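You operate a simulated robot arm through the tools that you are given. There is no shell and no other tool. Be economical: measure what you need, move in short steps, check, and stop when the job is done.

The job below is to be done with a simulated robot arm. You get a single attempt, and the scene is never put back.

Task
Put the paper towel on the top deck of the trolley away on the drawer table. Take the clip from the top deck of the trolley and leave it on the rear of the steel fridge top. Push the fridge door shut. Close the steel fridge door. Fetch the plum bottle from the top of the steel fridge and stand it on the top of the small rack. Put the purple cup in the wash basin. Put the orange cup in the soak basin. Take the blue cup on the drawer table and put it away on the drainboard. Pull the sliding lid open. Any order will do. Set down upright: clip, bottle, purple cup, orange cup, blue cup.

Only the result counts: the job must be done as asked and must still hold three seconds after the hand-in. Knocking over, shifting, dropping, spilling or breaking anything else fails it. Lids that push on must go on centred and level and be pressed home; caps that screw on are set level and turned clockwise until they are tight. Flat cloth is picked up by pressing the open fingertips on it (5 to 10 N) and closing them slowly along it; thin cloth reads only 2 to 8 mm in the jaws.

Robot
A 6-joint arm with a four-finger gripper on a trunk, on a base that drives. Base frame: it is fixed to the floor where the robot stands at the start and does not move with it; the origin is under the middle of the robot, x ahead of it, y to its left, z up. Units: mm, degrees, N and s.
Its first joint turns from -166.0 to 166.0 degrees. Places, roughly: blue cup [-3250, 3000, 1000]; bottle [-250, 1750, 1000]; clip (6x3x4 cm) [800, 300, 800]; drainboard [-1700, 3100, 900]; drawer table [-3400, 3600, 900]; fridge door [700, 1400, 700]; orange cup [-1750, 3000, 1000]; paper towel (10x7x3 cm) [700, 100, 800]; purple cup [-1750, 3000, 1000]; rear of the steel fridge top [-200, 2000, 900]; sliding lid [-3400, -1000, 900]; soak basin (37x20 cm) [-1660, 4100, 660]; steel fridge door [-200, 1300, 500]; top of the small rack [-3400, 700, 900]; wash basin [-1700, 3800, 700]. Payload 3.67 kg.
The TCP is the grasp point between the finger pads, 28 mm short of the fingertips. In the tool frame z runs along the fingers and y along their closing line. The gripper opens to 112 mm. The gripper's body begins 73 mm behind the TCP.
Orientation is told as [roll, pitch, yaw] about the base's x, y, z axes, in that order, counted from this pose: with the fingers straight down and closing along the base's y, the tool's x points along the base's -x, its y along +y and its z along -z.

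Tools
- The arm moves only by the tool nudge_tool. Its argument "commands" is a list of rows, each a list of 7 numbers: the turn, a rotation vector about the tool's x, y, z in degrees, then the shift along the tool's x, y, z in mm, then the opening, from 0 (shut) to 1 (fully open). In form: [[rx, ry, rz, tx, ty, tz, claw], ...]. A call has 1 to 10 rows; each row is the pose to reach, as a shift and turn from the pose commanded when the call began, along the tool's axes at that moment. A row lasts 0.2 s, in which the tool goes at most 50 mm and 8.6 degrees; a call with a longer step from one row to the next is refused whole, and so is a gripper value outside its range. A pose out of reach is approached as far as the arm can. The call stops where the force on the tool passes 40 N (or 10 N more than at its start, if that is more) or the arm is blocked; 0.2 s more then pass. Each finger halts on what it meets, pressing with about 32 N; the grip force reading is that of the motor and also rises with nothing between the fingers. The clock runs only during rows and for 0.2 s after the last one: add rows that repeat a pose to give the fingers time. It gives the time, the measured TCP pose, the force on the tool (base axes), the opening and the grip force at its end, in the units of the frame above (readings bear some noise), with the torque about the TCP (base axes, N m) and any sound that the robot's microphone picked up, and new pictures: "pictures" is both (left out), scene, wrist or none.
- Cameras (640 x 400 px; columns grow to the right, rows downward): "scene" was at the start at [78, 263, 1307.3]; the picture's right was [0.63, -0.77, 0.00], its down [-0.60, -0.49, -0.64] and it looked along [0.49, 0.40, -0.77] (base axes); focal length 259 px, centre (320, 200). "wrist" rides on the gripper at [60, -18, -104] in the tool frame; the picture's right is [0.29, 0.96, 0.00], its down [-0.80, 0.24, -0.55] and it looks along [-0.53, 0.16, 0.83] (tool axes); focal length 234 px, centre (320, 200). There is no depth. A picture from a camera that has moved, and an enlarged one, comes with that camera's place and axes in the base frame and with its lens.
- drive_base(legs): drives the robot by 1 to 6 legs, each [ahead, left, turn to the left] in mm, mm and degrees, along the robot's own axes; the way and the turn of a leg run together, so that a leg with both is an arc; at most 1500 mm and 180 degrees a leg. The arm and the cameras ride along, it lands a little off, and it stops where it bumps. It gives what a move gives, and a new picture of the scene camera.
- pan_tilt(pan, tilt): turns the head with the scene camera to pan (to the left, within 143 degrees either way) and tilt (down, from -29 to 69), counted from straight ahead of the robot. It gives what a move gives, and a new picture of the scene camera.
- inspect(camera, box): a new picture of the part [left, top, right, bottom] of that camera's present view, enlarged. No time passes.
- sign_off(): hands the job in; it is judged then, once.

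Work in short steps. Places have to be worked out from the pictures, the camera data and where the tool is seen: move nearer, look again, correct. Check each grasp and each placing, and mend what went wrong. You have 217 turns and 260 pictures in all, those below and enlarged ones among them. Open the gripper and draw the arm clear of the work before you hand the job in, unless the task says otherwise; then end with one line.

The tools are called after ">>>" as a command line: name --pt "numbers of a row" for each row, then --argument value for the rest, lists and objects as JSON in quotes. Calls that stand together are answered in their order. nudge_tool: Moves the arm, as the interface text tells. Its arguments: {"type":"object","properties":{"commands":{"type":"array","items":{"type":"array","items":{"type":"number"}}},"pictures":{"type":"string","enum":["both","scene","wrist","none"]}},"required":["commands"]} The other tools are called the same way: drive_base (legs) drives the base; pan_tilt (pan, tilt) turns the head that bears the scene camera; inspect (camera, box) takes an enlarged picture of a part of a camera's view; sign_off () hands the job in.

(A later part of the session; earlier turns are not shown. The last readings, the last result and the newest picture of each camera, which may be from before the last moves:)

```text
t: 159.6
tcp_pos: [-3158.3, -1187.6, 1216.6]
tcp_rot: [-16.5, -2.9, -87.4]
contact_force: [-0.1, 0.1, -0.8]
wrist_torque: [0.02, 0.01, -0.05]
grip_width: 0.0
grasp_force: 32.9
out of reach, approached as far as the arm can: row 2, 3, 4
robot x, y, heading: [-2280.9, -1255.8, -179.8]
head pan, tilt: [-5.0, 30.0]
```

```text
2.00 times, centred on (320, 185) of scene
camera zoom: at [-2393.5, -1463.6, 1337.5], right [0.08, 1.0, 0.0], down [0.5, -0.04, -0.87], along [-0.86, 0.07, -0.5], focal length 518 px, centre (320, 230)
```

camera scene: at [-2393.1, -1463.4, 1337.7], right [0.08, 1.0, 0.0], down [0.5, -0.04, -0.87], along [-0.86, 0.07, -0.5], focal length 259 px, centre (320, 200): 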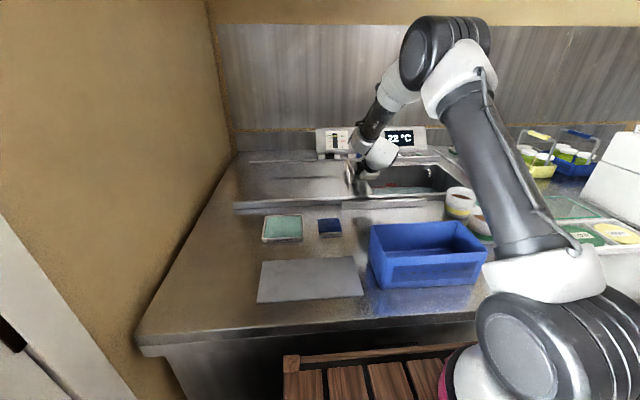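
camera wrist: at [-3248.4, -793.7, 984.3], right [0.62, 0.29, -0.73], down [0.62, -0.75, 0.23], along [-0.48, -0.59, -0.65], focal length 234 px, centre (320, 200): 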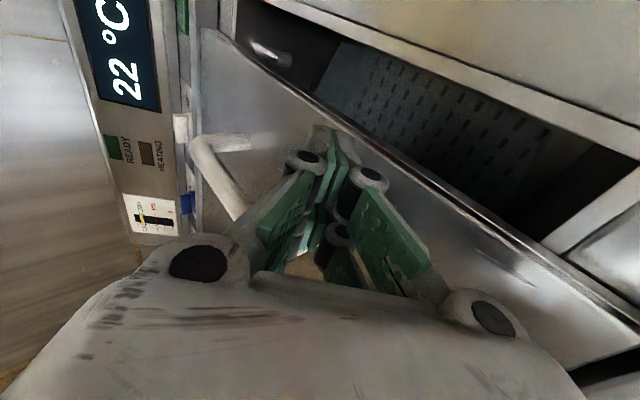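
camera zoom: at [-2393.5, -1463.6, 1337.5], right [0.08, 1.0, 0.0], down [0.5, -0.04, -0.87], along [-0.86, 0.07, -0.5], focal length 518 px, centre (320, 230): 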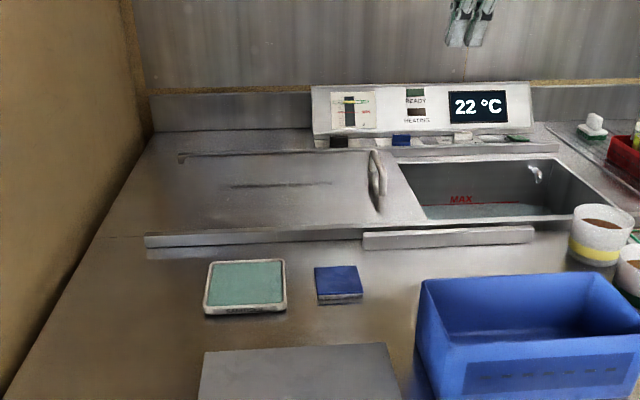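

The lid is open with the well exposed. I level and retract the hand for the drive to the trolley.

>>> nudge_tool --pt "-6 1 0 0 43 -12 0" --pt "-12 2 0 0 86 -24 0" --pt "-16.5 2.9 0 0 129 -36 0" --pt "-16.5 2.9 0 0 172 -48 0" --pt "-16.5 2.9 0 0 215 -60 0" --pt "-16.5 2.9 0 0 258 -72 0" --pt "-16.5 2.9 0 0 300 -84 0" --pt "-16.5 2.9 0 0 340 -95 0" --pictures "none"

>>> drive_base --legs '[[-900, 0, 0], [0, 0, 90], [0, 0, 90], [0, 1255, 0], [900, 0, 0]]'

```text
t: 161.4
tcp_pos: [-2803.8, -1177.5, 1205.9]
tcp_rot: [0.0, -0.1, -87.8]
contact_force: [-0.6, -0.4, 0.0]
wrist_torque: [0.03, -0.05, -0.03]
grip_width: 0.0
grasp_force: 32.0
robot x, y, heading: [-2286.5, -1251.9, -179.6]
head pan, tilt: [-5.0, 30.0]
```

```text
t: 163.8
tcp_pos: [-2509.5, -1172.5, 1208.3]
tcp_rot: [-0.4, -0.2, -87.8]
contact_force: [0.6, 0.4, 0.0]
wrist_torque: [0.0, 0.0, -0.02]
grip_width: 0.0
grasp_force: 31.5
robot x, y, heading: [-1987.8, -1250.2, -179.7]
head pan, tilt: [-5.0, 30.0]
stopped in leg 1: the robot was blocked; the commanded pose is now the measured one
camera scene: at [-2099.7, -1459.9, 1337.6], right [0.09, 1.0, 0.0], down [0.5, -0.04, -0.87], along [-0.86, 0.07, -0.5], focal length 259 px, centre (320, 200)
```

scene: 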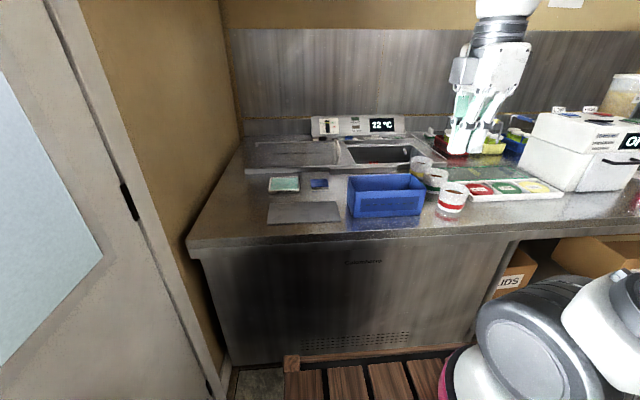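

Blocked behind after 300 mm; I look backward.

>>> pan_tilt --pan 143 --tilt 40

>>> pan_tilt --pan -143 --tilt 35

```text
t: 166.1
tcp_pos: [-2509.5, -1171.3, 1207.8]
tcp_rot: [-0.2, -0.1, -88.0]
contact_force: [0.6, 0.4, 0.8]
wrist_torque: [0.0, 0.01, 0.01]
grip_width: 0.0
grasp_force: 32.1
robot x, y, heading: [-1991.4, -1251.1, -180.2]
head pan, tilt: [143.0, 40.0]
camera scene: at [-1941.6, -1518.9, 1322.2], right [-0.6, -0.8, 0.0], down [-0.51, 0.39, -0.77], along [0.61, -0.46, -0.64], focal length 259 px, centre (320, 200)
```

scene: 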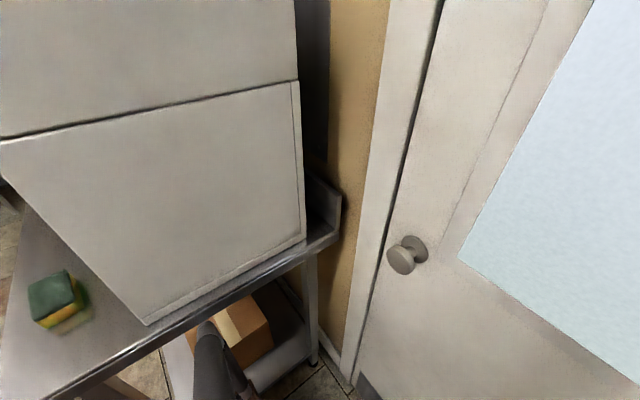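

```text
t: 170.0
tcp_pos: [-2509.4, -1172.2, 1206.7]
tcp_rot: [-0.3, -0.1, -87.9]
contact_force: [0.0, -0.3, -0.4]
wrist_torque: [0.03, 0.01, 0.0]
grip_width: 0.1
grasp_force: 32.2
robot x, y, heading: [-1991.7, -1252.4, -179.8]
head pan, tilt: [-143.0, 35.0]
camera scene: at [-1939.3, -1414.6, 1329.8], right [0.6, -0.8, 0.0], down [-0.46, -0.35, -0.82], along [0.65, 0.49, -0.57], focal length 259 px, centre (320, 200)
```

scene: 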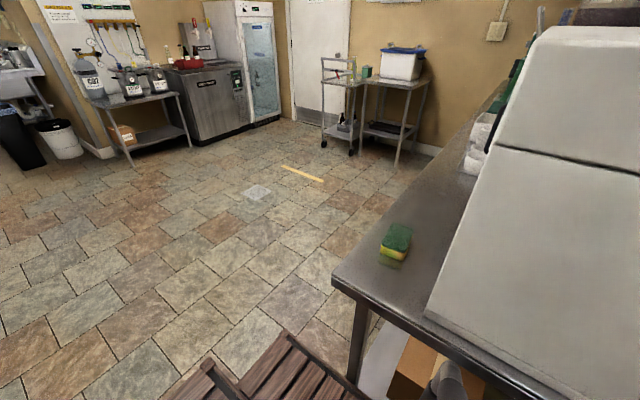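

There's a table with an oven behind. I move forward a bit, sidestep to y≈0, turn round and drive back to the trolley.

>>> drive_base --legs '[[30, 0, 0], [0, -1250, 0], [0, 0, 90], [0, 0, 90], [1000, 0, 0], [860, 0, 0]]'

>>> pan_tilt --pan 0 --tilt 40

```text
t: 193.0
tcp_pos: [313.8, -47.0, 1207.3]
tcp_rot: [-0.2, -0.1, 93.7]
contact_force: [0.7, 0.3, 0.6]
wrist_torque: [0.0, -0.05, 0.01]
grip_width: 0.0
grasp_force: 32.3
robot x, y, heading: [-208.5, 19.1, 1.8]
head pan, tilt: [-143.0, 35.0]
camera scene: at [-265.3, 178.4, 1329.8], right [-0.62, 0.78, 0.0], down [0.45, 0.36, -0.82], along [-0.64, -0.51, -0.57], focal length 259 px, centre (320, 200)
```

scene: 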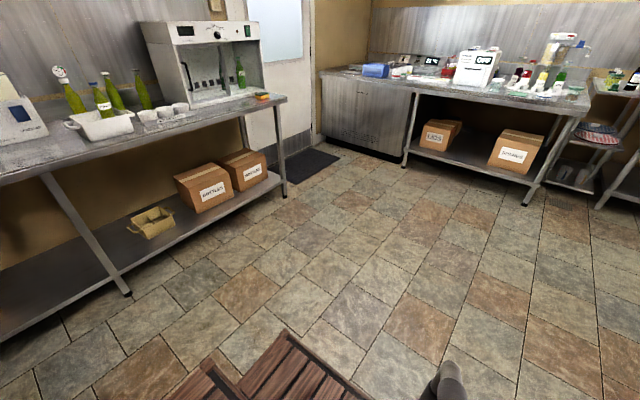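

```text
t: 195.3
tcp_pos: [313.6, -47.7, 1208.7]
tcp_rot: [-0.2, -0.2, 93.7]
contact_force: [-0.4, 0.2, -0.4]
wrist_torque: [0.02, -0.01, 0.0]
grip_width: 0.1
grasp_force: 32.5
robot x, y, heading: [-211.9, 19.3, 1.7]
head pan, tilt: [0.0, 40.0]
camera scene: at [-111.5, 235.8, 1322.2], right [0.03, -1.0, 0.0], down [-0.64, -0.02, -0.77], along [0.77, 0.02, -0.64], focal length 259 px, centre (320, 200)
```

scene: 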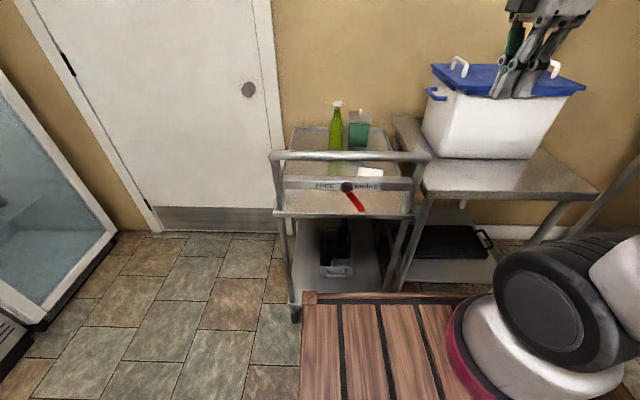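

The towel was seen at about (658, 76), long side roughly along y. I move above it with yaw≈83° and jaws open, then look.

>>> nudge_tool --pt "0 0 2 -12 -43 0 0.3" --pt "0 0 4 -24 -86 0 0.6" --pt "0 0 6 -36 -129 0 0.85" --pt "0 0 8 -48 -172 0 0.85" --pt "0 0 10 -60 -215 0 0.85" --pt "0 0 10 -72 -258 0 0.85" --pt "0 0 10 -86 -301 10 0.85" --pt "0 0 10 -101 -345 20 0.85" --pt "0 0 10 -101 -351 60 0.85" --pt "0 0 10 -101 -351 100 0.85" --pictures "wrist"

```text
t: 197.5
tcp_pos: [657.1, 75.2, 1111.5]
tcp_rot: [-0.2, -0.2, 83.7]
contact_force: [0.0, 0.4, 0.8]
wrist_torque: [0.01, -0.03, -0.02]
grip_width: 94.9
grasp_force: 0.2
robot x, y, heading: [-209.5, 17.5, 1.3]
head pan, tilt: [0.0, 40.0]
camera wrist: at [668.5, 13.8, 1215.4], right [-0.98, -0.18, -0.01], down [-0.15, 0.82, 0.56], along [-0.1, 0.55, -0.83], focal length 234 px, centre (320, 200)
```

wrist: 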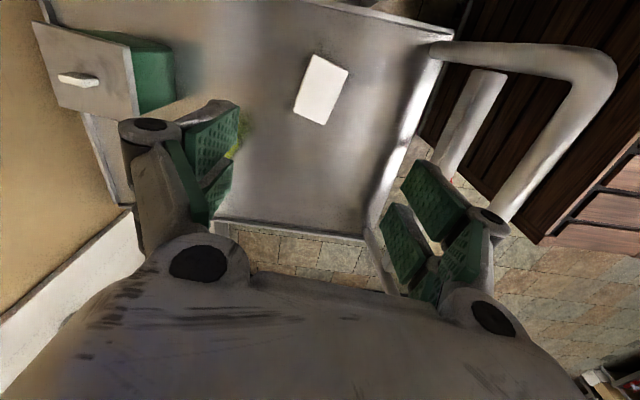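

The towel's centre is (659,78), turned 12°, width ~62 mm. I align and descend, stopping just above first.

>>> nudge_tool --pt "0 0 6 -3 -2 45 0.85" --pt "0 0 6 -3 -2 90 0.85" --pt "0 0 6 -3 -2 135 0.85" --pt "0 0 6 -3 -2 180 0.85" --pt "0 0 6 -3 -2 220 0.85" --pictures "wrist"

```text
t: 198.7
tcp_pos: [661.0, 78.7, 889.4]
tcp_rot: [-0.2, -0.2, 77.7]
contact_force: [0.5, 0.9, 0.5]
wrist_torque: [0.02, -0.03, 0.0]
grip_width: 94.9
grasp_force: 0.0
robot x, y, heading: [-208.2, 18.8, 1.5]
head pan, tilt: [0.0, 40.0]
camera wrist: at [666.0, 15.1, 992.9], right [-1.0, -0.08, -0.01], down [-0.07, 0.83, 0.56], along [-0.04, 0.55, -0.83], focal length 234 px, centre (320, 200)
```

wrist: 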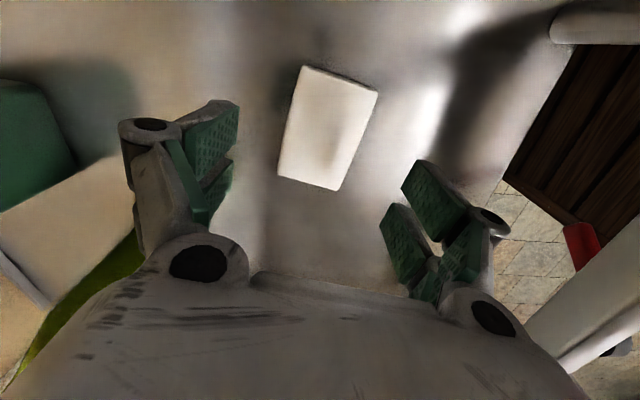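

Well centred. Descend and close.

>>> nudge_tool --pt "0 0 0 4 2 40 0.85" --pt "0 0 0 4 2 74 0.85" --pt "0 0 0 4 2 78 0.85" --pt "0 0 0 4 2 78 0.6" --pt "0 0 0 4 2 78 0.4" --pt "0 0 0 4 2 78 0.3" --pt "0 0 0 4 2 78 0.3" --pictures "wrist"

```text
t: 200.3
tcp_pos: [660.5, 76.4, 811.1]
tcp_rot: [-0.2, -0.2, 77.7]
contact_force: [-0.9, -0.5, 2.2]
wrist_torque: [-0.05, -0.02, -0.01]
grip_width: 62.8
grasp_force: 32.1
robot x, y, heading: [-207.6, 17.1, 1.7]
head pan, tilt: [0.0, 40.0]
camera wrist: at [664.1, 14.0, 914.1], right [-1.0, -0.08, 0.0], down [-0.07, 0.83, 0.56], along [-0.04, 0.55, -0.83], focal length 234 px, centre (320, 200)
```

wrist: 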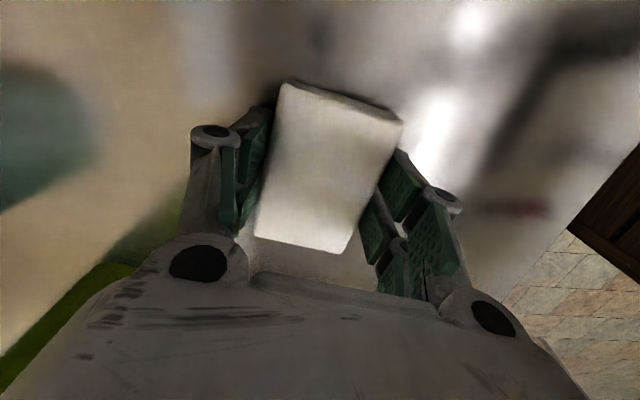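

Gripped at 63 mm. I lift and check.

>>> nudge_tool --pt "0 0 0 0 0 -20 0.3" --pt "0 0 0 0 0 -60 0.3" --pt "0 0 0 0 0 -105 0.3" --pt "0 0 0 0 0 -150 0.3" --pt "0 0 0 0 0 -195 0.3" --pt "0 0 0 0 0 -240 0.3" --pt "0 0 0 0 0 -285 0.3" --pt "0 0 0 0 0 -330 0.3" --pt "0 0 0 0 0 -370 0.3" --pictures "wrist"

```text
t: 202.3
tcp_pos: [657.2, 74.2, 1182.0]
tcp_rot: [-0.1, -0.1, 77.7]
contact_force: [0.0, 0.7, 0.0]
wrist_torque: [-0.04, 0.0, -0.01]
grip_width: 62.8
grasp_force: 31.6
robot x, y, heading: [-209.7, 20.1, 1.6]
head pan, tilt: [0.0, 40.0]
camera wrist: at [662.6, 11.1, 1286.2], right [-1.0, -0.08, 0.0], down [-0.07, 0.83, 0.56], along [-0.04, 0.55, -0.83], focal length 234 px, centre (320, 200)
```

wrist: 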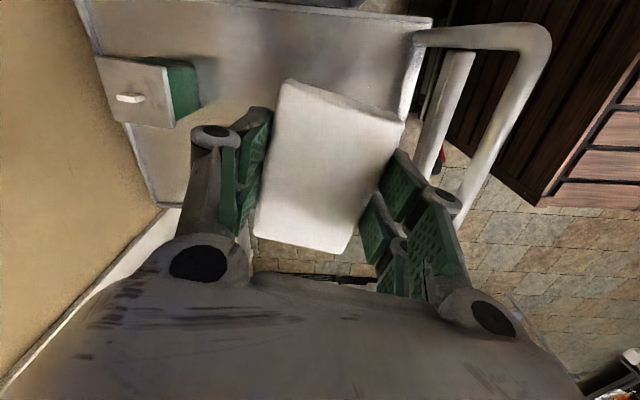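

Towel held. I retract the hand and drive out toward the drawer table area.

>>> nudge_tool --pt "0 0 0 10 44 0 0.3" --pt "0 0 0 20 88 0 0.3" --pt "0 0 0 29 132 0 0.3" --pt "0 0 0 38 176 0 0.3" --pt "0 0 0 48 220 0 0.3" --pt "0 0 0 57 264 0 0.3" --pt "0 0 0 66 308 0 0.3" --pt "0 0 0 72 335 0 0.3" --pictures "none"

>>> drive_base --legs '[[-1300, 0, 0], [0, 0, 90], [1000, 600, 0]]'

>>> pan_tilt --pan 0 --tilt 15

```text
t: 204.1
tcp_pos: [316.9, 76.8, 1176.9]
tcp_rot: [-0.2, -0.1, 77.5]
contact_force: [-0.4, 0.2, -0.4]
wrist_torque: [-0.01, 0.07, 0.01]
grip_width: 62.5
grasp_force: 32.4
robot x, y, heading: [-211.5, 17.9, 1.6]
head pan, tilt: [0.0, 40.0]
```

```text
t: 219.9
tcp_pos: [-2134.3, 1528.8, 1176.1]
tcp_rot: [-0.2, -0.2, 165.9]
contact_force: [0.5, 1.1, 0.1]
wrist_torque: [0.01, 0.01, 0.01]
grip_width: 62.3
grasp_force: 32.2
robot x, y, heading: [-2089.1, 1000.1, 90.1]
head pan, tilt: [0.0, 40.0]
camera scene: at [-2308.8, 1105.8, 1322.2], right [1.0, 0.0, 0.0], down [0.0, -0.64, -0.77], along [0.0, 0.77, -0.64], focal length 259 px, centre (320, 200)
```

scene: 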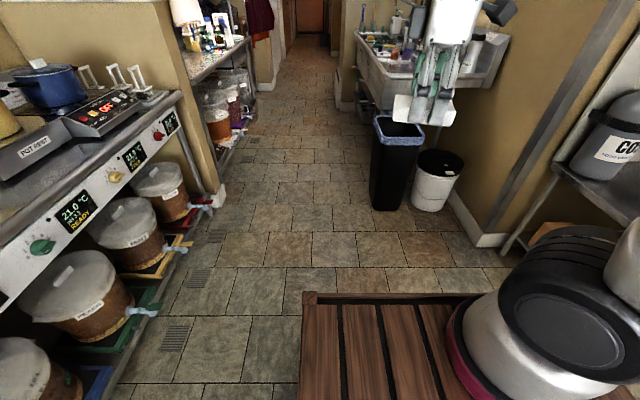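

```text
t: 220.8
tcp_pos: [-2135.1, 1529.6, 1176.7]
tcp_rot: [-0.2, -0.2, 166.0]
contact_force: [0.0, -0.1, -0.1]
wrist_torque: [0.01, 0.01, 0.01]
grip_width: 62.5
grasp_force: 31.8
robot x, y, heading: [-2093.6, 1003.8, 90.0]
head pan, tilt: [0.0, 15.0]
camera scene: at [-2308.7, 1114.2, 1361.7], right [1.0, 0.0, 0.0], down [0.0, -0.26, -0.97], along [0.0, 0.97, -0.26], focal length 259 px, centre (320, 200)
```

scene: 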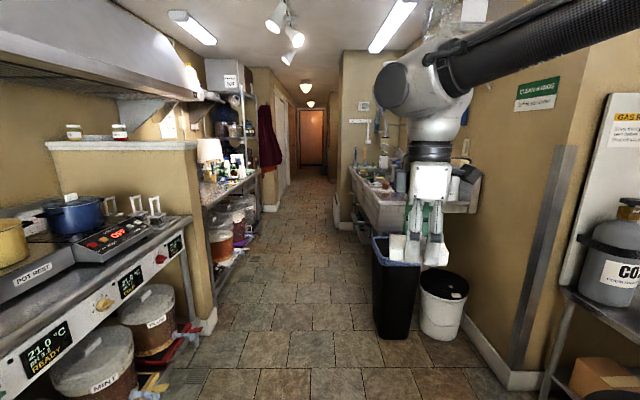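

The corridor: drawer table left (front x≈-3010), basins right (front x≈-1930). Working diagonally ahead with heading 90 suits both. I drive up the aisle.

>>> drive_base --legs '[[600, 420, 0], [800, 0, 0]]'

>>> pan_tilt --pan 30 --tilt 25

>>> pan_tilt --pan -35 --tilt 30

```text
t: 228.7
tcp_pos: [-2546.1, 2952.9, 1176.3]
tcp_rot: [-0.2, -0.3, 166.3]
contact_force: [0.7, 0.7, -0.6]
wrist_torque: [-0.01, 0.02, 0.02]
grip_width: 62.6
grasp_force: 31.8
robot x, y, heading: [-2503.4, 2421.4, 90.1]
head pan, tilt: [0.0, 15.0]
camera scene: at [-2718.4, 2537.0, 1361.8], right [1.0, 0.0, 0.0], down [0.0, -0.26, -0.97], along [0.0, 0.97, -0.26], focal length 259 px, centre (320, 200)
```

scene: 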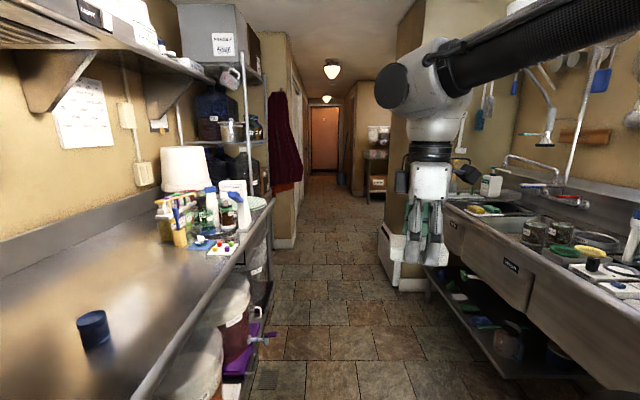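

```text
t: 229.7
tcp_pos: [-2546.2, 2951.9, 1176.9]
tcp_rot: [-0.2, -0.2, 166.2]
contact_force: [0.0, 0.3, -1.2]
wrist_torque: [0.01, -0.02, 0.03]
grip_width: 62.8
grasp_force: 32.2
robot x, y, heading: [-2501.5, 2421.5, 90.0]
head pan, tilt: [30.0, 25.0]
camera scene: at [-2764.3, 2523.3, 1345.5], right [0.87, 0.5, 0.0], down [0.21, -0.37, -0.91], along [-0.45, 0.78, -0.42], focal length 259 px, centre (320, 200)
```

scene: 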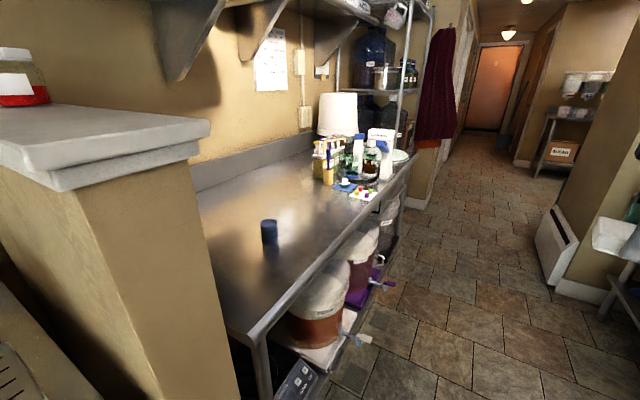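

```text
t: 231.0
tcp_pos: [-2545.8, 2952.3, 1176.1]
tcp_rot: [-0.3, -0.3, 166.1]
contact_force: [0.3, -0.4, -0.4]
wrist_torque: [0.01, 0.01, 0.0]
grip_width: 62.8
grasp_force: 32.7
robot x, y, heading: [-2500.1, 2426.8, 90.0]
head pan, tilt: [-35.0, 30.0]
camera scene: at [-2666.5, 2517.9, 1337.6], right [0.82, -0.57, 0.0], down [-0.29, -0.41, -0.87], along [0.49, 0.71, -0.5], focal length 259 px, centre (320, 200)
```

scene: 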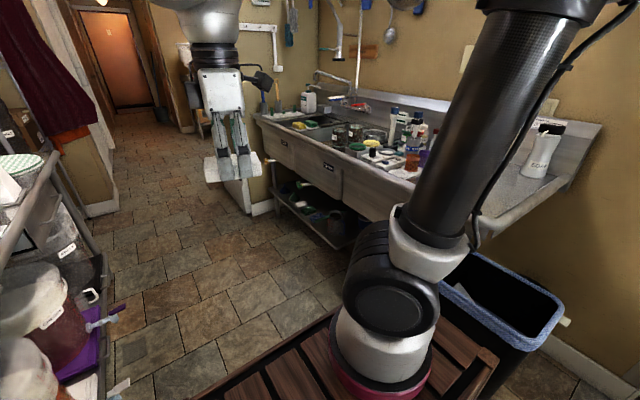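

The blue cup is at ≈(-3229,3019); free table around (-3230,3300) suits the towel. I drive ahead a bit and swing the arm to front-left.

>>> drive_base --legs '[[380, 50, 0]]'

>>> nudge_tool --pt "0 0 0 -45 14 0 0.3" --pt "0 0 0 -90 28 0 0.3" --pt "0 0 0 -135 42 0 0.3" --pt "0 0 0 -180 56 0 0.3" --pt "0 0 0 -225 70 0 0.3" --pt "0 0 0 -270 84 0 0.3" --pt "0 0 0 -315 98 0 0.3" --pt "0 0 0 -360 110 0 0.3" --pt "0 0 0 -405 122 0 0.3" --pictures "none"

>>> pan_tilt --pan 35 --tilt 35

```text
t: 233.5
tcp_pos: [-2607.5, 3331.6, 1177.5]
tcp_rot: [-0.2, -0.2, 167.0]
contact_force: [0.1, -0.4, 0.1]
wrist_torque: [-0.01, 0.01, -0.02]
grip_width: 62.6
grasp_force: 32.0
robot x, y, heading: [-2554.7, 2802.6, 90.9]
head pan, tilt: [-35.0, 30.0]
camera scene: at [-2721.3, 2894.9, 1337.5], right [0.83, -0.56, 0.0], down [-0.28, -0.41, -0.87], along [0.49, 0.72, -0.5], focal length 259 px, centre (320, 200)
```

scene: 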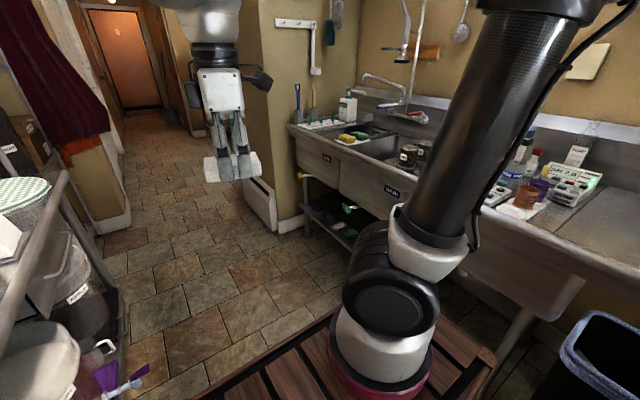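

```text
t: 235.5
tcp_pos: [-3028.7, 3301.8, 1178.4]
tcp_rot: [-0.2, -0.2, 166.9]
contact_force: [1.1, 0.1, 0.9]
wrist_torque: [0.0, 0.09, -0.01]
grip_width: 62.7
grasp_force: 32.0
robot x, y, heading: [-2554.0, 2806.0, 90.8]
head pan, tilt: [-35.0, 30.0]
```

```text
t: 236.9
tcp_pos: [-3030.1, 3303.6, 1179.7]
tcp_rot: [-0.2, -0.2, 166.9]
contact_force: [0.9, 0.4, 0.2]
wrist_torque: [0.02, 0.0, 0.01]
grip_width: 62.9
grasp_force: 31.7
robot x, y, heading: [-2555.0, 2805.0, 91.0]
head pan, tilt: [35.0, 35.0]
camera scene: at [-2823.7, 2891.4, 1329.7], right [0.81, 0.59, 0.0], down [0.34, -0.46, -0.82], along [-0.48, 0.66, -0.57], focal length 259 px, centre (320, 200)
```

scene: 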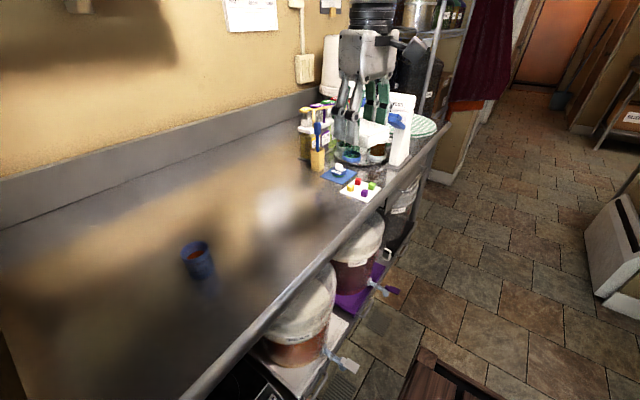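

Free area confirmed. I move to (-3225,3330) and lower near the table.

>>> nudge_tool --pt "0 0 0 -45 5 0 0.3" --pt "0 0 0 -90 10 0 0.3" --pt "0 0 0 -135 15 0 0.3" --pt "0 0 0 -180 20 0 0.3" --pt "0 0 0 -196 20 40 0.3" --pt "0 0 0 -196 20 85 0.3" --pt "0 0 0 -196 20 130 0.3" --pt "0 0 0 -196 20 175 0.3" --pt "0 0 0 -196 20 215 0.3" --pt "0 0 0 -196 20 235 0.3" --pictures "both"

```text
t: 239.1
tcp_pos: [-3227.4, 3332.6, 944.7]
tcp_rot: [-0.3, 0.0, 166.9]
contact_force: [-0.6, -0.3, 0.0]
wrist_torque: [0.03, 0.01, 0.0]
grip_width: 62.7
grasp_force: 31.6
out of reach, approached as far as the arm can: row 3, 4, 5, 6, 7, 8, 10
robot x, y, heading: [-2554.5, 2803.4, 90.9]
head pan, tilt: [35.0, 35.0]
camera scene: at [-2823.7, 2891.2, 1329.8], right [0.81, 0.59, 0.0], down [0.34, -0.46, -0.82], along [-0.48, 0.66, -0.57], focal length 259 px, centre (320, 200)
camera wrist: at [-3164.1, 3335.5, 1049.2], right [0.06, -1.0, 0.0], down [-0.83, -0.06, 0.55], along [-0.55, -0.03, -0.83], focal length 234 px, centre (320, 200)
```

scene: 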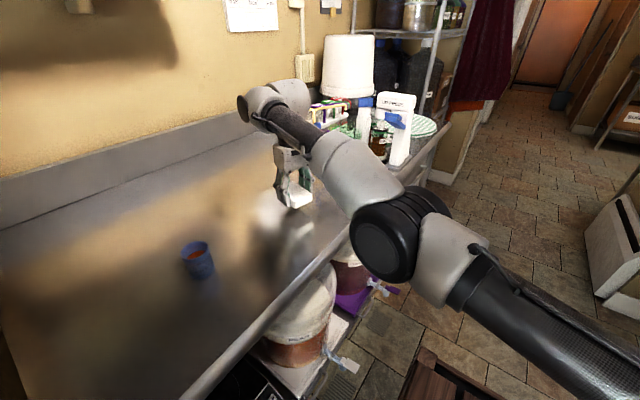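
wrist: 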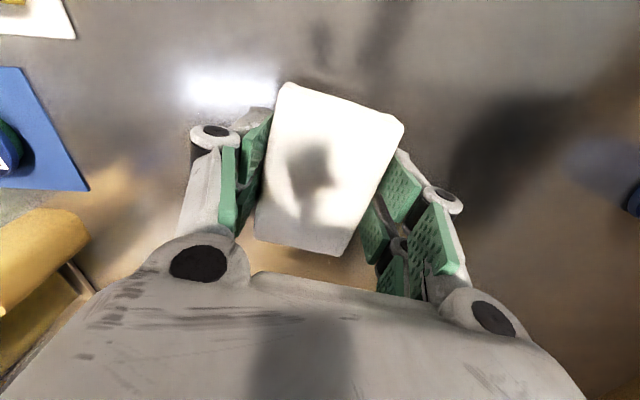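

Lower further in small steps until contact.

>>> nudge_tool --pt "0 0 0 0 0 6 0.3" --pt "0 0 0 0 0 12 0.3" --pt "0 0 0 0 0 17 0.3" --pt "0 0 0 0 0 21 0.3" --pt "0 0 0 0 0 24 0.3" --pictures "none"

```text
t: 240.3
tcp_pos: [-3230.1, 3331.2, 921.9]
tcp_rot: [-0.3, 0.0, 166.9]
contact_force: [0.9, 0.0, 0.0]
wrist_torque: [0.02, 0.01, 0.0]
grip_width: 62.8
grasp_force: 32.0
out of reach, approached as far as the arm can: row 5
robot x, y, heading: [-2553.5, 2806.1, 90.9]
head pan, tilt: [35.0, 35.0]
```

>>> nudge_tool --pt "0 0 0 0 0 4 0.3" --pt "0 0 0 0 0 8 0.3" --pt "0 0 0 0 0 12 0.3" --pt "0 0 0 0 0 16 0.3" --pt "0 0 0 0 0 20 0.3" --pictures "none"

```text
t: 241.5
tcp_pos: [-3234.5, 3332.0, 904.6]
tcp_rot: [-0.3, -0.4, 167.0]
contact_force: [-2.9, -1.3, 35.3]
wrist_torque: [-0.79, -0.19, -0.21]
grip_width: 62.9
grasp_force: 31.3
robot x, y, heading: [-2554.0, 2803.8, 91.0]
head pan, tilt: [35.0, 35.0]
```

In contact (35 N). I release, and rise.

>>> nudge_tool --pt "0 0 0 0 0 -3 0.4" --pt "0 0 0 0 0 -3 0.6" --pt "0 0 0 0 0 -3 0.75" --pt "0 0 0 0 0 -3 0.75" --pt "0 0 0 0 0 -40 0.75" --pt "0 0 0 0 0 -80 0.75" --pt "0 0 0 0 0 -125 0.75" --pt "0 0 0 0 0 -170 0.75" --pt "0 0 0 0 0 -215 0.75" --pictures "both"

```text
t: 243.5
tcp_pos: [-3195.5, 3323.9, 1086.1]
tcp_rot: [-0.2, -0.2, 166.9]
contact_force: [-0.3, 1.2, 0.0]
wrist_torque: [0.01, 0.0, -0.01]
grip_width: 84.2
grasp_force: 0.0
out of reach, approached as far as the arm can: row 6, 7, 8, 9
robot x, y, heading: [-2557.3, 2805.0, 90.7]
head pan, tilt: [35.0, 35.0]
camera scene: at [-2823.6, 2891.2, 1329.8], right [0.81, 0.59, 0.0], down [0.34, -0.46, -0.82], along [-0.48, 0.66, -0.57], focal length 259 px, centre (320, 200)
camera wrist: at [-3131.7, 3326.2, 1189.9], right [0.06, -1.0, -0.01], down [-0.83, -0.06, 0.56], along [-0.56, -0.03, -0.83], focal length 234 px, centre (320, 200)
```

scene: 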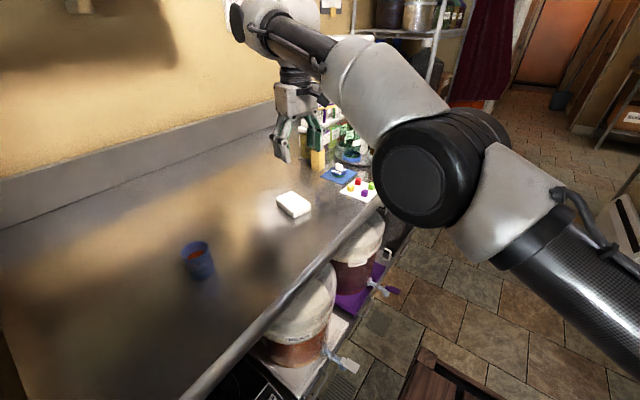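
wrist: 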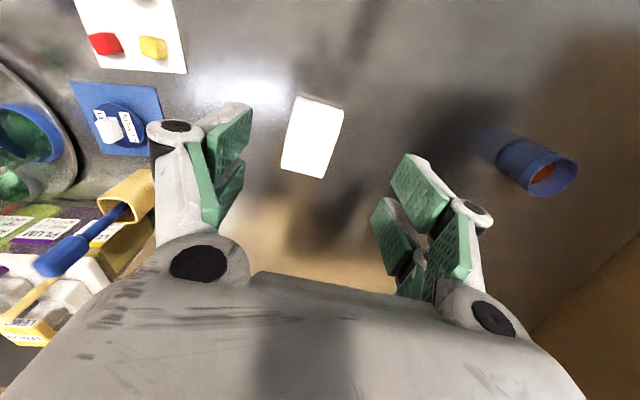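

Towel lies flat on the table. The blue cup (with content) stands at ≈(-3238,3045), rim z≈966. I back up 260 mm so the hand comes over it.

>>> drive_base --legs '[[-265, 0, -1]]'

>>> nudge_tool --pt "0 0 0 0 0 0 0.85" --pt "0 0 0 0 0 0 0.85" --pictures "wrist"

```text
t: 245.3
tcp_pos: [-3183.6, 3072.8, 1083.1]
tcp_rot: [-0.2, -0.2, 165.8]
contact_force: [-0.5, 0.5, 0.1]
wrist_torque: [0.02, -0.04, 0.01]
grip_width: 84.1
grasp_force: 0.1
robot x, y, heading: [-2555.3, 2540.9, 89.7]
head pan, tilt: [35.0, 35.0]
camera scene: at [-2820.4, 2633.4, 1329.7], right [0.82, 0.57, 0.0], down [0.33, -0.47, -0.82], along [-0.47, 0.67, -0.57], focal length 259 px, centre (320, 200)
```

scene: 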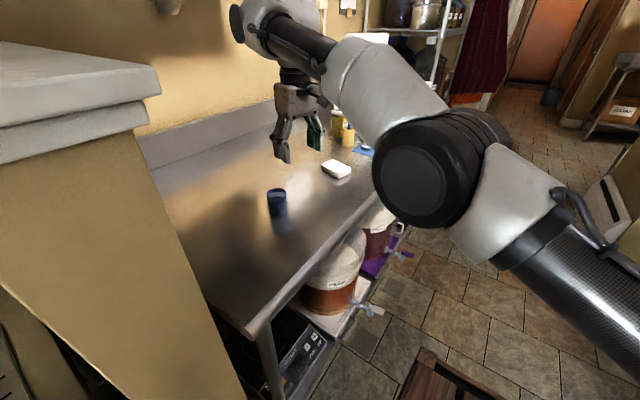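

```text
t: 245.9
tcp_pos: [-3183.4, 3072.4, 1084.7]
tcp_rot: [-0.2, -0.3, 165.9]
contact_force: [-0.7, 0.2, 0.1]
wrist_torque: [0.04, -0.03, 0.0]
grip_width: 95.2
grasp_force: 0.1
robot x, y, heading: [-2553.0, 2543.3, 89.8]
head pan, tilt: [35.0, 35.0]
camera wrist: at [-3120.4, 3074.2, 1189.1], right [0.05, -1.0, 0.0], down [-0.83, -0.04, 0.56], along [-0.56, -0.02, -0.83], focal length 234 px, centre (320, 200)
```

wrist: 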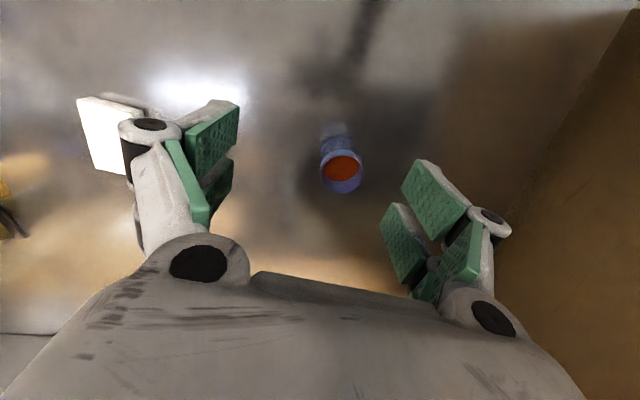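

Cup centre ≈(-3221,3050), ~48 mm wide. I move above and descend around it.

>>> nudge_tool --pt "0 0 0 -16 15 0 0.85" --pt "0 0 0 -32 31 0 0.85" --pt "0 0 0 -32 31 40 0.85" --pt "0 0 0 -32 31 70 0.85" --pictures "wrist"

```text
t: 246.9
tcp_pos: [-3212.4, 3048.4, 1014.0]
tcp_rot: [-0.3, -0.2, 165.9]
contact_force: [-1.0, -0.1, 0.8]
wrist_torque: [0.01, 0.02, 0.01]
grip_width: 95.3
grasp_force: 0.1
out of reach, approached as far as the arm can: row 1, 2, 3, 4
robot x, y, heading: [-2550.5, 2543.9, 89.5]
head pan, tilt: [35.0, 35.0]
camera wrist: at [-3149.2, 3050.5, 1118.4], right [0.05, -1.0, -0.01], down [-0.83, -0.04, 0.56], along [-0.56, -0.02, -0.83], focal length 234 px, centre (320, 200)
```

wrist: 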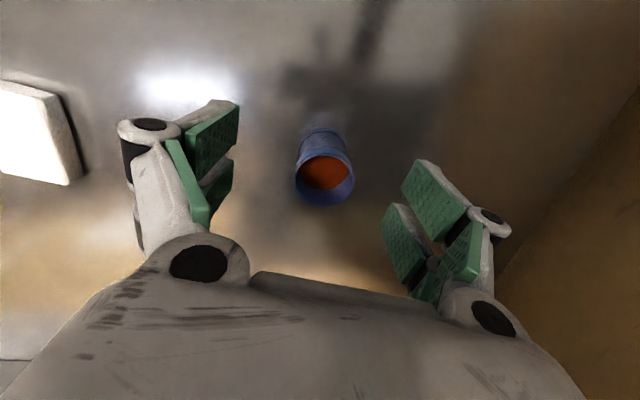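

Near reach limit; driving 18 mm left aligns the hand over the cup (-3228,3045).

>>> drive_base --legs '[[0, 18, 0]]'

>>> nudge_tool --pt "0 0 0 0 2 15 0.85" --pt "0 0 0 0 2 25 0.85" --pictures "wrist"

```text
t: 247.7
tcp_pos: [-3230.7, 3048.5, 1015.1]
tcp_rot: [-0.2, -0.2, 166.0]
contact_force: [-0.3, 0.5, 0.2]
wrist_torque: [0.02, 0.03, 0.04]
grip_width: 95.0
grasp_force: 0.0
robot x, y, heading: [-2567.7, 2541.8, 90.0]
head pan, tilt: [35.0, 35.0]
camera scene: at [-2838.4, 2633.4, 1329.7], right [0.82, 0.57, 0.0], down [0.33, -0.47, -0.82], along [-0.47, 0.67, -0.57], focal length 259 px, centre (320, 200)
```

scene: 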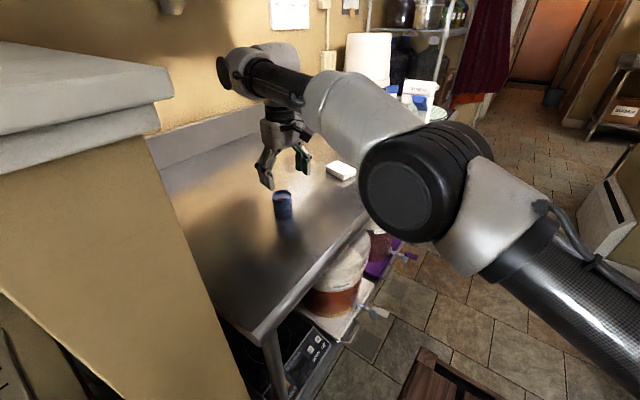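

```text
t: 248.3
tcp_pos: [-3229.6, 3046.8, 989.8]
tcp_rot: [-0.3, -0.2, 165.9]
contact_force: [-0.3, 0.7, 0.0]
wrist_torque: [0.02, 0.01, -0.01]
grip_width: 95.2
grasp_force: 0.1
robot x, y, heading: [-2571.7, 2536.8, 90.1]
head pan, tilt: [35.0, 35.0]
camera wrist: at [-3166.9, 3047.6, 1093.9], right [0.05, -1.0, 0.0], down [-0.83, -0.04, 0.56], along [-0.56, -0.02, -0.83], focal length 234 px, centre (320, 200)
```

wrist: 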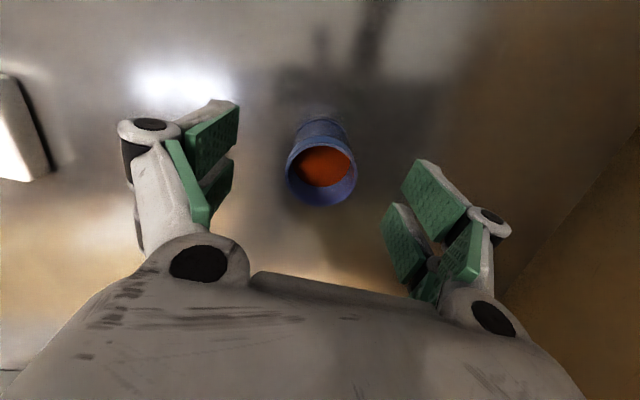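

Aligned. Descend 62 mm and close on the cup.

>>> nudge_tool --pt "0 0 0 0 2 30 0.85" --pt "0 0 0 0 2 60 0.85" --pt "0 0 0 0 2 62 0.6" --pt "0 0 0 0 2 62 0.4" --pt "0 0 0 0 2 62 0.3" --pt "0 0 0 0 2 62 0.25" --pt "0 0 0 0 2 62 0.25" --pictures "wrist"

```text
t: 249.9
tcp_pos: [-3231.4, 3043.8, 927.7]
tcp_rot: [-0.2, -0.2, 165.9]
contact_force: [-0.1, 0.6, 0.7]
wrist_torque: [0.02, 0.06, 0.02]
grip_width: 49.1
grasp_force: 31.9
robot x, y, heading: [-2572.0, 2541.5, 89.5]
head pan, tilt: [35.0, 35.0]
camera wrist: at [-3167.2, 3046.3, 1031.3], right [0.05, -1.0, 0.0], down [-0.83, -0.04, 0.56], along [-0.56, -0.02, -0.83], focal length 234 px, centre (320, 200)
```

wrist: 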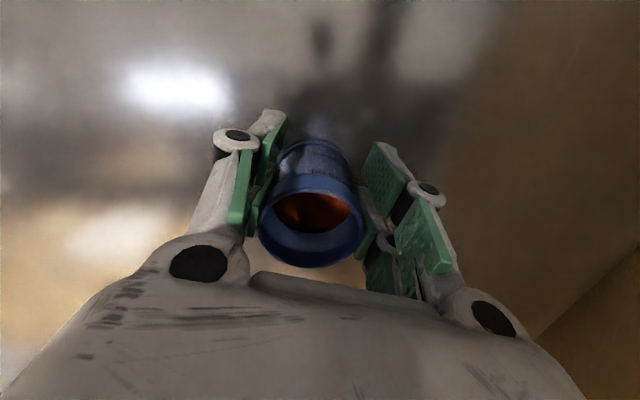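

Cup gripped (49 mm). I lift gently, keeping it level, then draw it toward the aisle.

>>> nudge_tool --pt "0 0 0 0 0 -10 0.25" --pt "0 0 0 0 0 -25 0.25" --pt "0 0 0 0 0 -45 0.25" --pt "0 0 0 0 0 -65 0.25" --pt "0 0 0 10 -2 -85 0.25" --pt "0 0 0 25 -6 -105 0.25" --pt "0 0 0 45 -11 -120 0.25" --pt "0 0 0 70 -17 -130 0.25" --pt "0 0 0 95 -23 -140 0.25" --pt "0 0 0 120 -30 -150 0.25" --pictures "both"

```text
t: 252.1
tcp_pos: [-3110.3, 3043.3, 1075.7]
tcp_rot: [-0.2, -0.1, 165.9]
contact_force: [-0.3, 0.3, -2.4]
wrist_torque: [-0.02, -0.04, 0.0]
grip_width: 49.4
grasp_force: 31.8
robot x, y, heading: [-2572.7, 2541.6, 90.1]
head pan, tilt: [35.0, 35.0]
camera scene: at [-2838.7, 2633.4, 1329.7], right [0.82, 0.57, 0.0], down [0.33, -0.47, -0.82], along [-0.47, 0.67, -0.57], focal length 259 px, centre (320, 200)
camera wrist: at [-3046.2, 3045.4, 1180.2], right [0.05, -1.0, 0.0], down [-0.83, -0.04, 0.55], along [-0.55, -0.02, -0.83], focal length 234 px, centre (320, 200)
```

scene: 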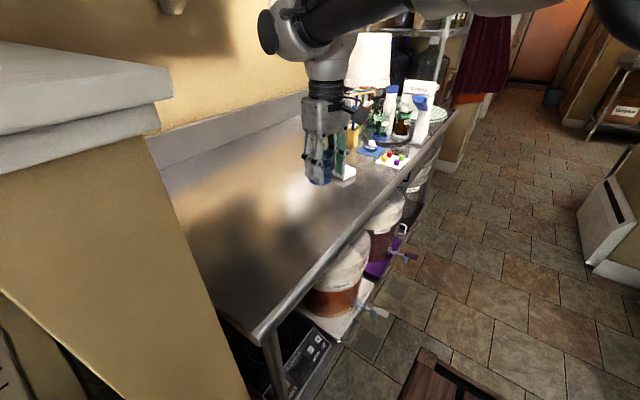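
wrist: 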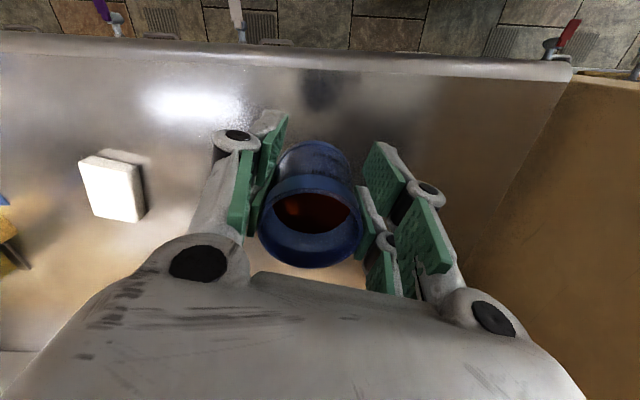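

Cup level and held. I swing it over the aisle centre, then look at the drainboard side.

>>> nudge_tool --pt "0 0 0 30 -8 0 0.25" --pt "0 0 0 70 -18 0 0.25" --pt "0 0 0 112 -28 0 0.25" --pt "0 0 0 155 -39 0 0.25" --pt "0 0 0 198 -50 0 0.25" --pt "0 0 0 241 -61 -5 0.25" --pt "0 0 0 284 -72 -15 0.25" --pt "0 0 0 327 -83 -25 0.25" --pt "0 0 0 365 -92 -30 0.25" --pt "0 0 0 390 -98 -30 0.25" --pictures "none"

>>> pan_tilt --pan -40 --tilt 30

>>> inspect --camera "scene" --box '[200, 60, 640, 300]'

```text
t: 254.3
tcp_pos: [-2707.0, 3044.7, 1107.4]
tcp_rot: [-0.1, -0.1, 165.8]
contact_force: [0.1, 0.8, -0.3]
wrist_torque: [0.02, 0.02, 0.01]
grip_width: 49.1
grasp_force: 31.3
robot x, y, heading: [-2575.1, 2544.7, 90.0]
head pan, tilt: [35.0, 35.0]
```

```text
t: 255.8
tcp_pos: [-2708.1, 3044.0, 1108.1]
tcp_rot: [-0.2, -0.1, 165.9]
contact_force: [1.1, 0.1, -0.4]
wrist_torque: [0.02, -0.02, 0.02]
grip_width: 48.9
grasp_force: 32.1
robot x, y, heading: [-2568.5, 2540.8, 90.0]
head pan, tilt: [-40.0, 30.0]
camera scene: at [-2729.7, 2630.3, 1337.5], right [0.77, -0.64, 0.0], down [-0.32, -0.38, -0.87], along [0.56, 0.66, -0.5], focal length 259 px, centre (320, 200)
```

scene: 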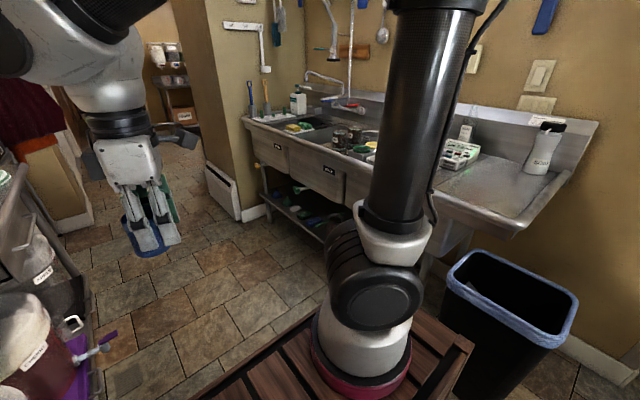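

```text
1.45 times, centred on (420, 180) of scene
camera zoom: at [-2729.7, 2630.3, 1337.5], right [0.77, -0.64, 0.0], down [-0.32, -0.38, -0.87], along [0.56, 0.66, -0.5], focal length 376 px, centre (174, 229)
```

zoom: 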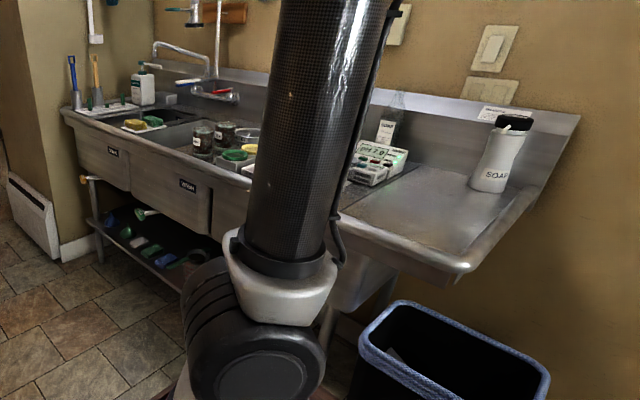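

The drainboard's near flat is about x -1900…-1350, y 2740–3200; free spot ≈(-1700,2880). I reposition the base right/back so it's diagonally in reach.

>>> drive_base --legs '[[-190, -220, 0]]'

>>> nudge_tool --pt "0 0 0 30 -8 0 0.25" --pt "0 0 0 70 -18 0 0.25" --pt "0 0 0 112 -28 0 0.25" --pt "0 0 0 155 -39 0 0.25" --pt "0 0 0 198 -50 0 0.25" --pt "0 0 0 241 -61 0 0.25" --pt "0 0 0 284 -72 0 0.25" --pt "0 0 0 327 -83 0 0.25" --pt "0 0 0 365 -92 0 0.25" --pt "0 0 0 390 -98 0 0.25" --pictures "wrist"

```text
t: 257.8
tcp_pos: [-2492.6, 2854.0, 1107.9]
tcp_rot: [-0.2, -0.3, 166.2]
contact_force: [0.6, -0.2, -1.1]
wrist_torque: [-0.03, -0.02, -0.01]
grip_width: 48.7
grasp_force: 32.1
robot x, y, heading: [-2348.8, 2351.6, 90.3]
head pan, tilt: [-40.0, 30.0]
camera scene: at [-2511.5, 2439.6, 1337.6], right [0.77, -0.64, 0.0], down [-0.32, -0.38, -0.87], along [0.55, 0.67, -0.5], focal length 259 px, centre (320, 200)
```

scene: 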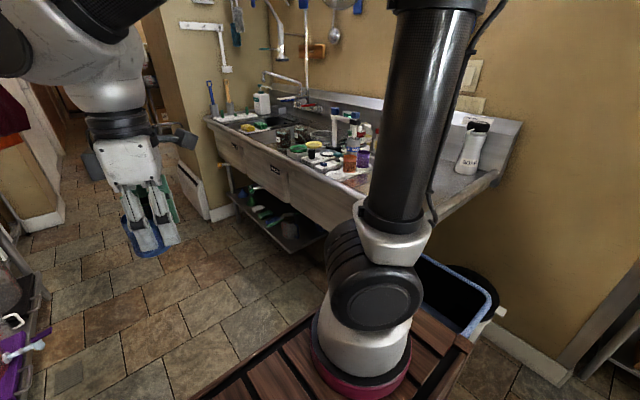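

```text
t: 260.0
tcp_pos: [-2089.5, 2855.1, 1108.4]
tcp_rot: [-0.2, -0.2, 166.2]
contact_force: [-0.9, 0.1, -0.7]
wrist_torque: [-0.01, -0.01, 0.04]
grip_width: 48.7
grasp_force: 32.2
robot x, y, heading: [-2355.2, 2350.7, 90.2]
head pan, tilt: [-40.0, 30.0]
camera wrist: at [-2026.0, 2858.1, 1212.4], right [0.05, -1.0, 0.0], down [-0.83, -0.05, 0.56], along [-0.55, -0.02, -0.83], focal length 234 px, centre (320, 200)
```

wrist: 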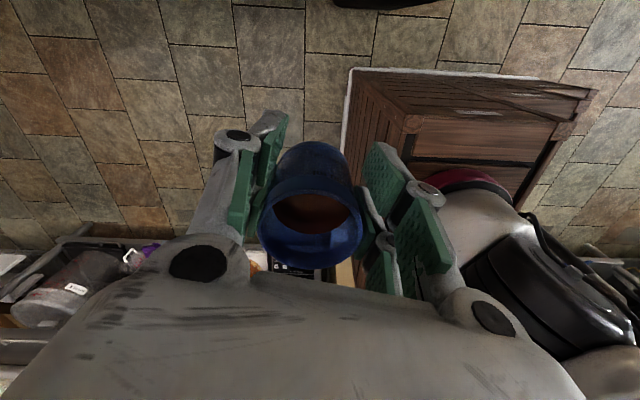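

Now swing on to above the drainboard spot and look.

>>> nudge_tool --pt "0 0 0 35 -9 0 0.25" --pt "0 0 0 78 -19 0 0.25" --pt "0 0 0 121 -30 0 0.25" --pt "0 0 0 164 -40 0 0.25" --pt "0 0 0 207 -51 0 0.25" --pt "0 0 0 250 -61 0 0.25" --pt "0 0 0 293 -72 0 0.25" --pt "0 0 0 335 -82 0 0.25" --pt "0 0 0 350 -86 0 0.25" --pictures "wrist"

>>> pan_tilt --pan -55 --tilt 25

```text
t: 262.0
tcp_pos: [-1727.5, 2856.6, 1110.0]
tcp_rot: [-0.3, -0.3, 166.2]
contact_force: [-0.1, 0.9, 0.7]
wrist_torque: [0.02, -0.07, 0.01]
grip_width: 48.3
grasp_force: 31.7
robot x, y, heading: [-2353.3, 2355.3, 90.3]
head pan, tilt: [-40.0, 30.0]
camera wrist: at [-1663.8, 2859.0, 1213.7], right [0.05, -1.0, -0.01], down [-0.83, -0.05, 0.56], along [-0.55, -0.02, -0.83], focal length 234 px, centre (320, 200)
```

wrist: 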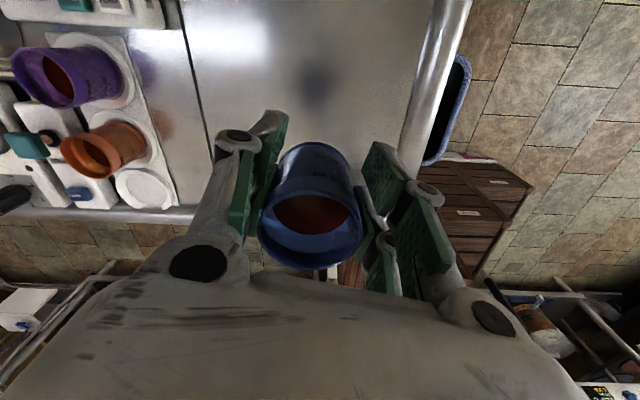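

```text
t: 262.8
tcp_pos: [-1727.0, 2856.3, 1110.5]
tcp_rot: [-0.2, -0.2, 166.2]
contact_force: [-0.6, -0.1, -0.7]
wrist_torque: [-0.01, 0.02, -0.03]
grip_width: 48.3
grasp_force: 31.6
robot x, y, heading: [-2353.5, 2352.0, 90.3]
head pan, tilt: [-55.0, 25.0]
camera scene: at [-2494.0, 2423.3, 1345.5], right [0.58, -0.82, 0.0], down [-0.35, -0.24, -0.91], along [0.74, 0.52, -0.42], focal length 259 px, centre (320, 200)
```

scene: 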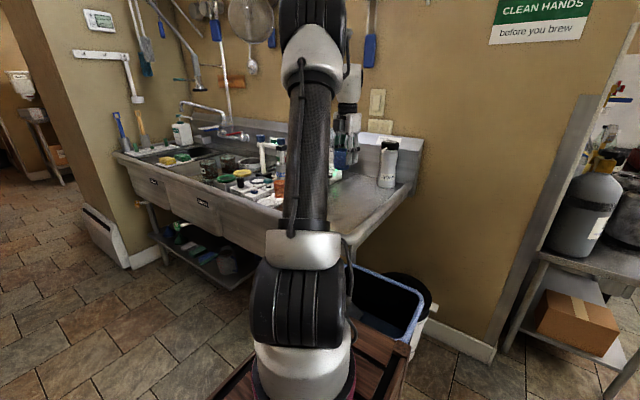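

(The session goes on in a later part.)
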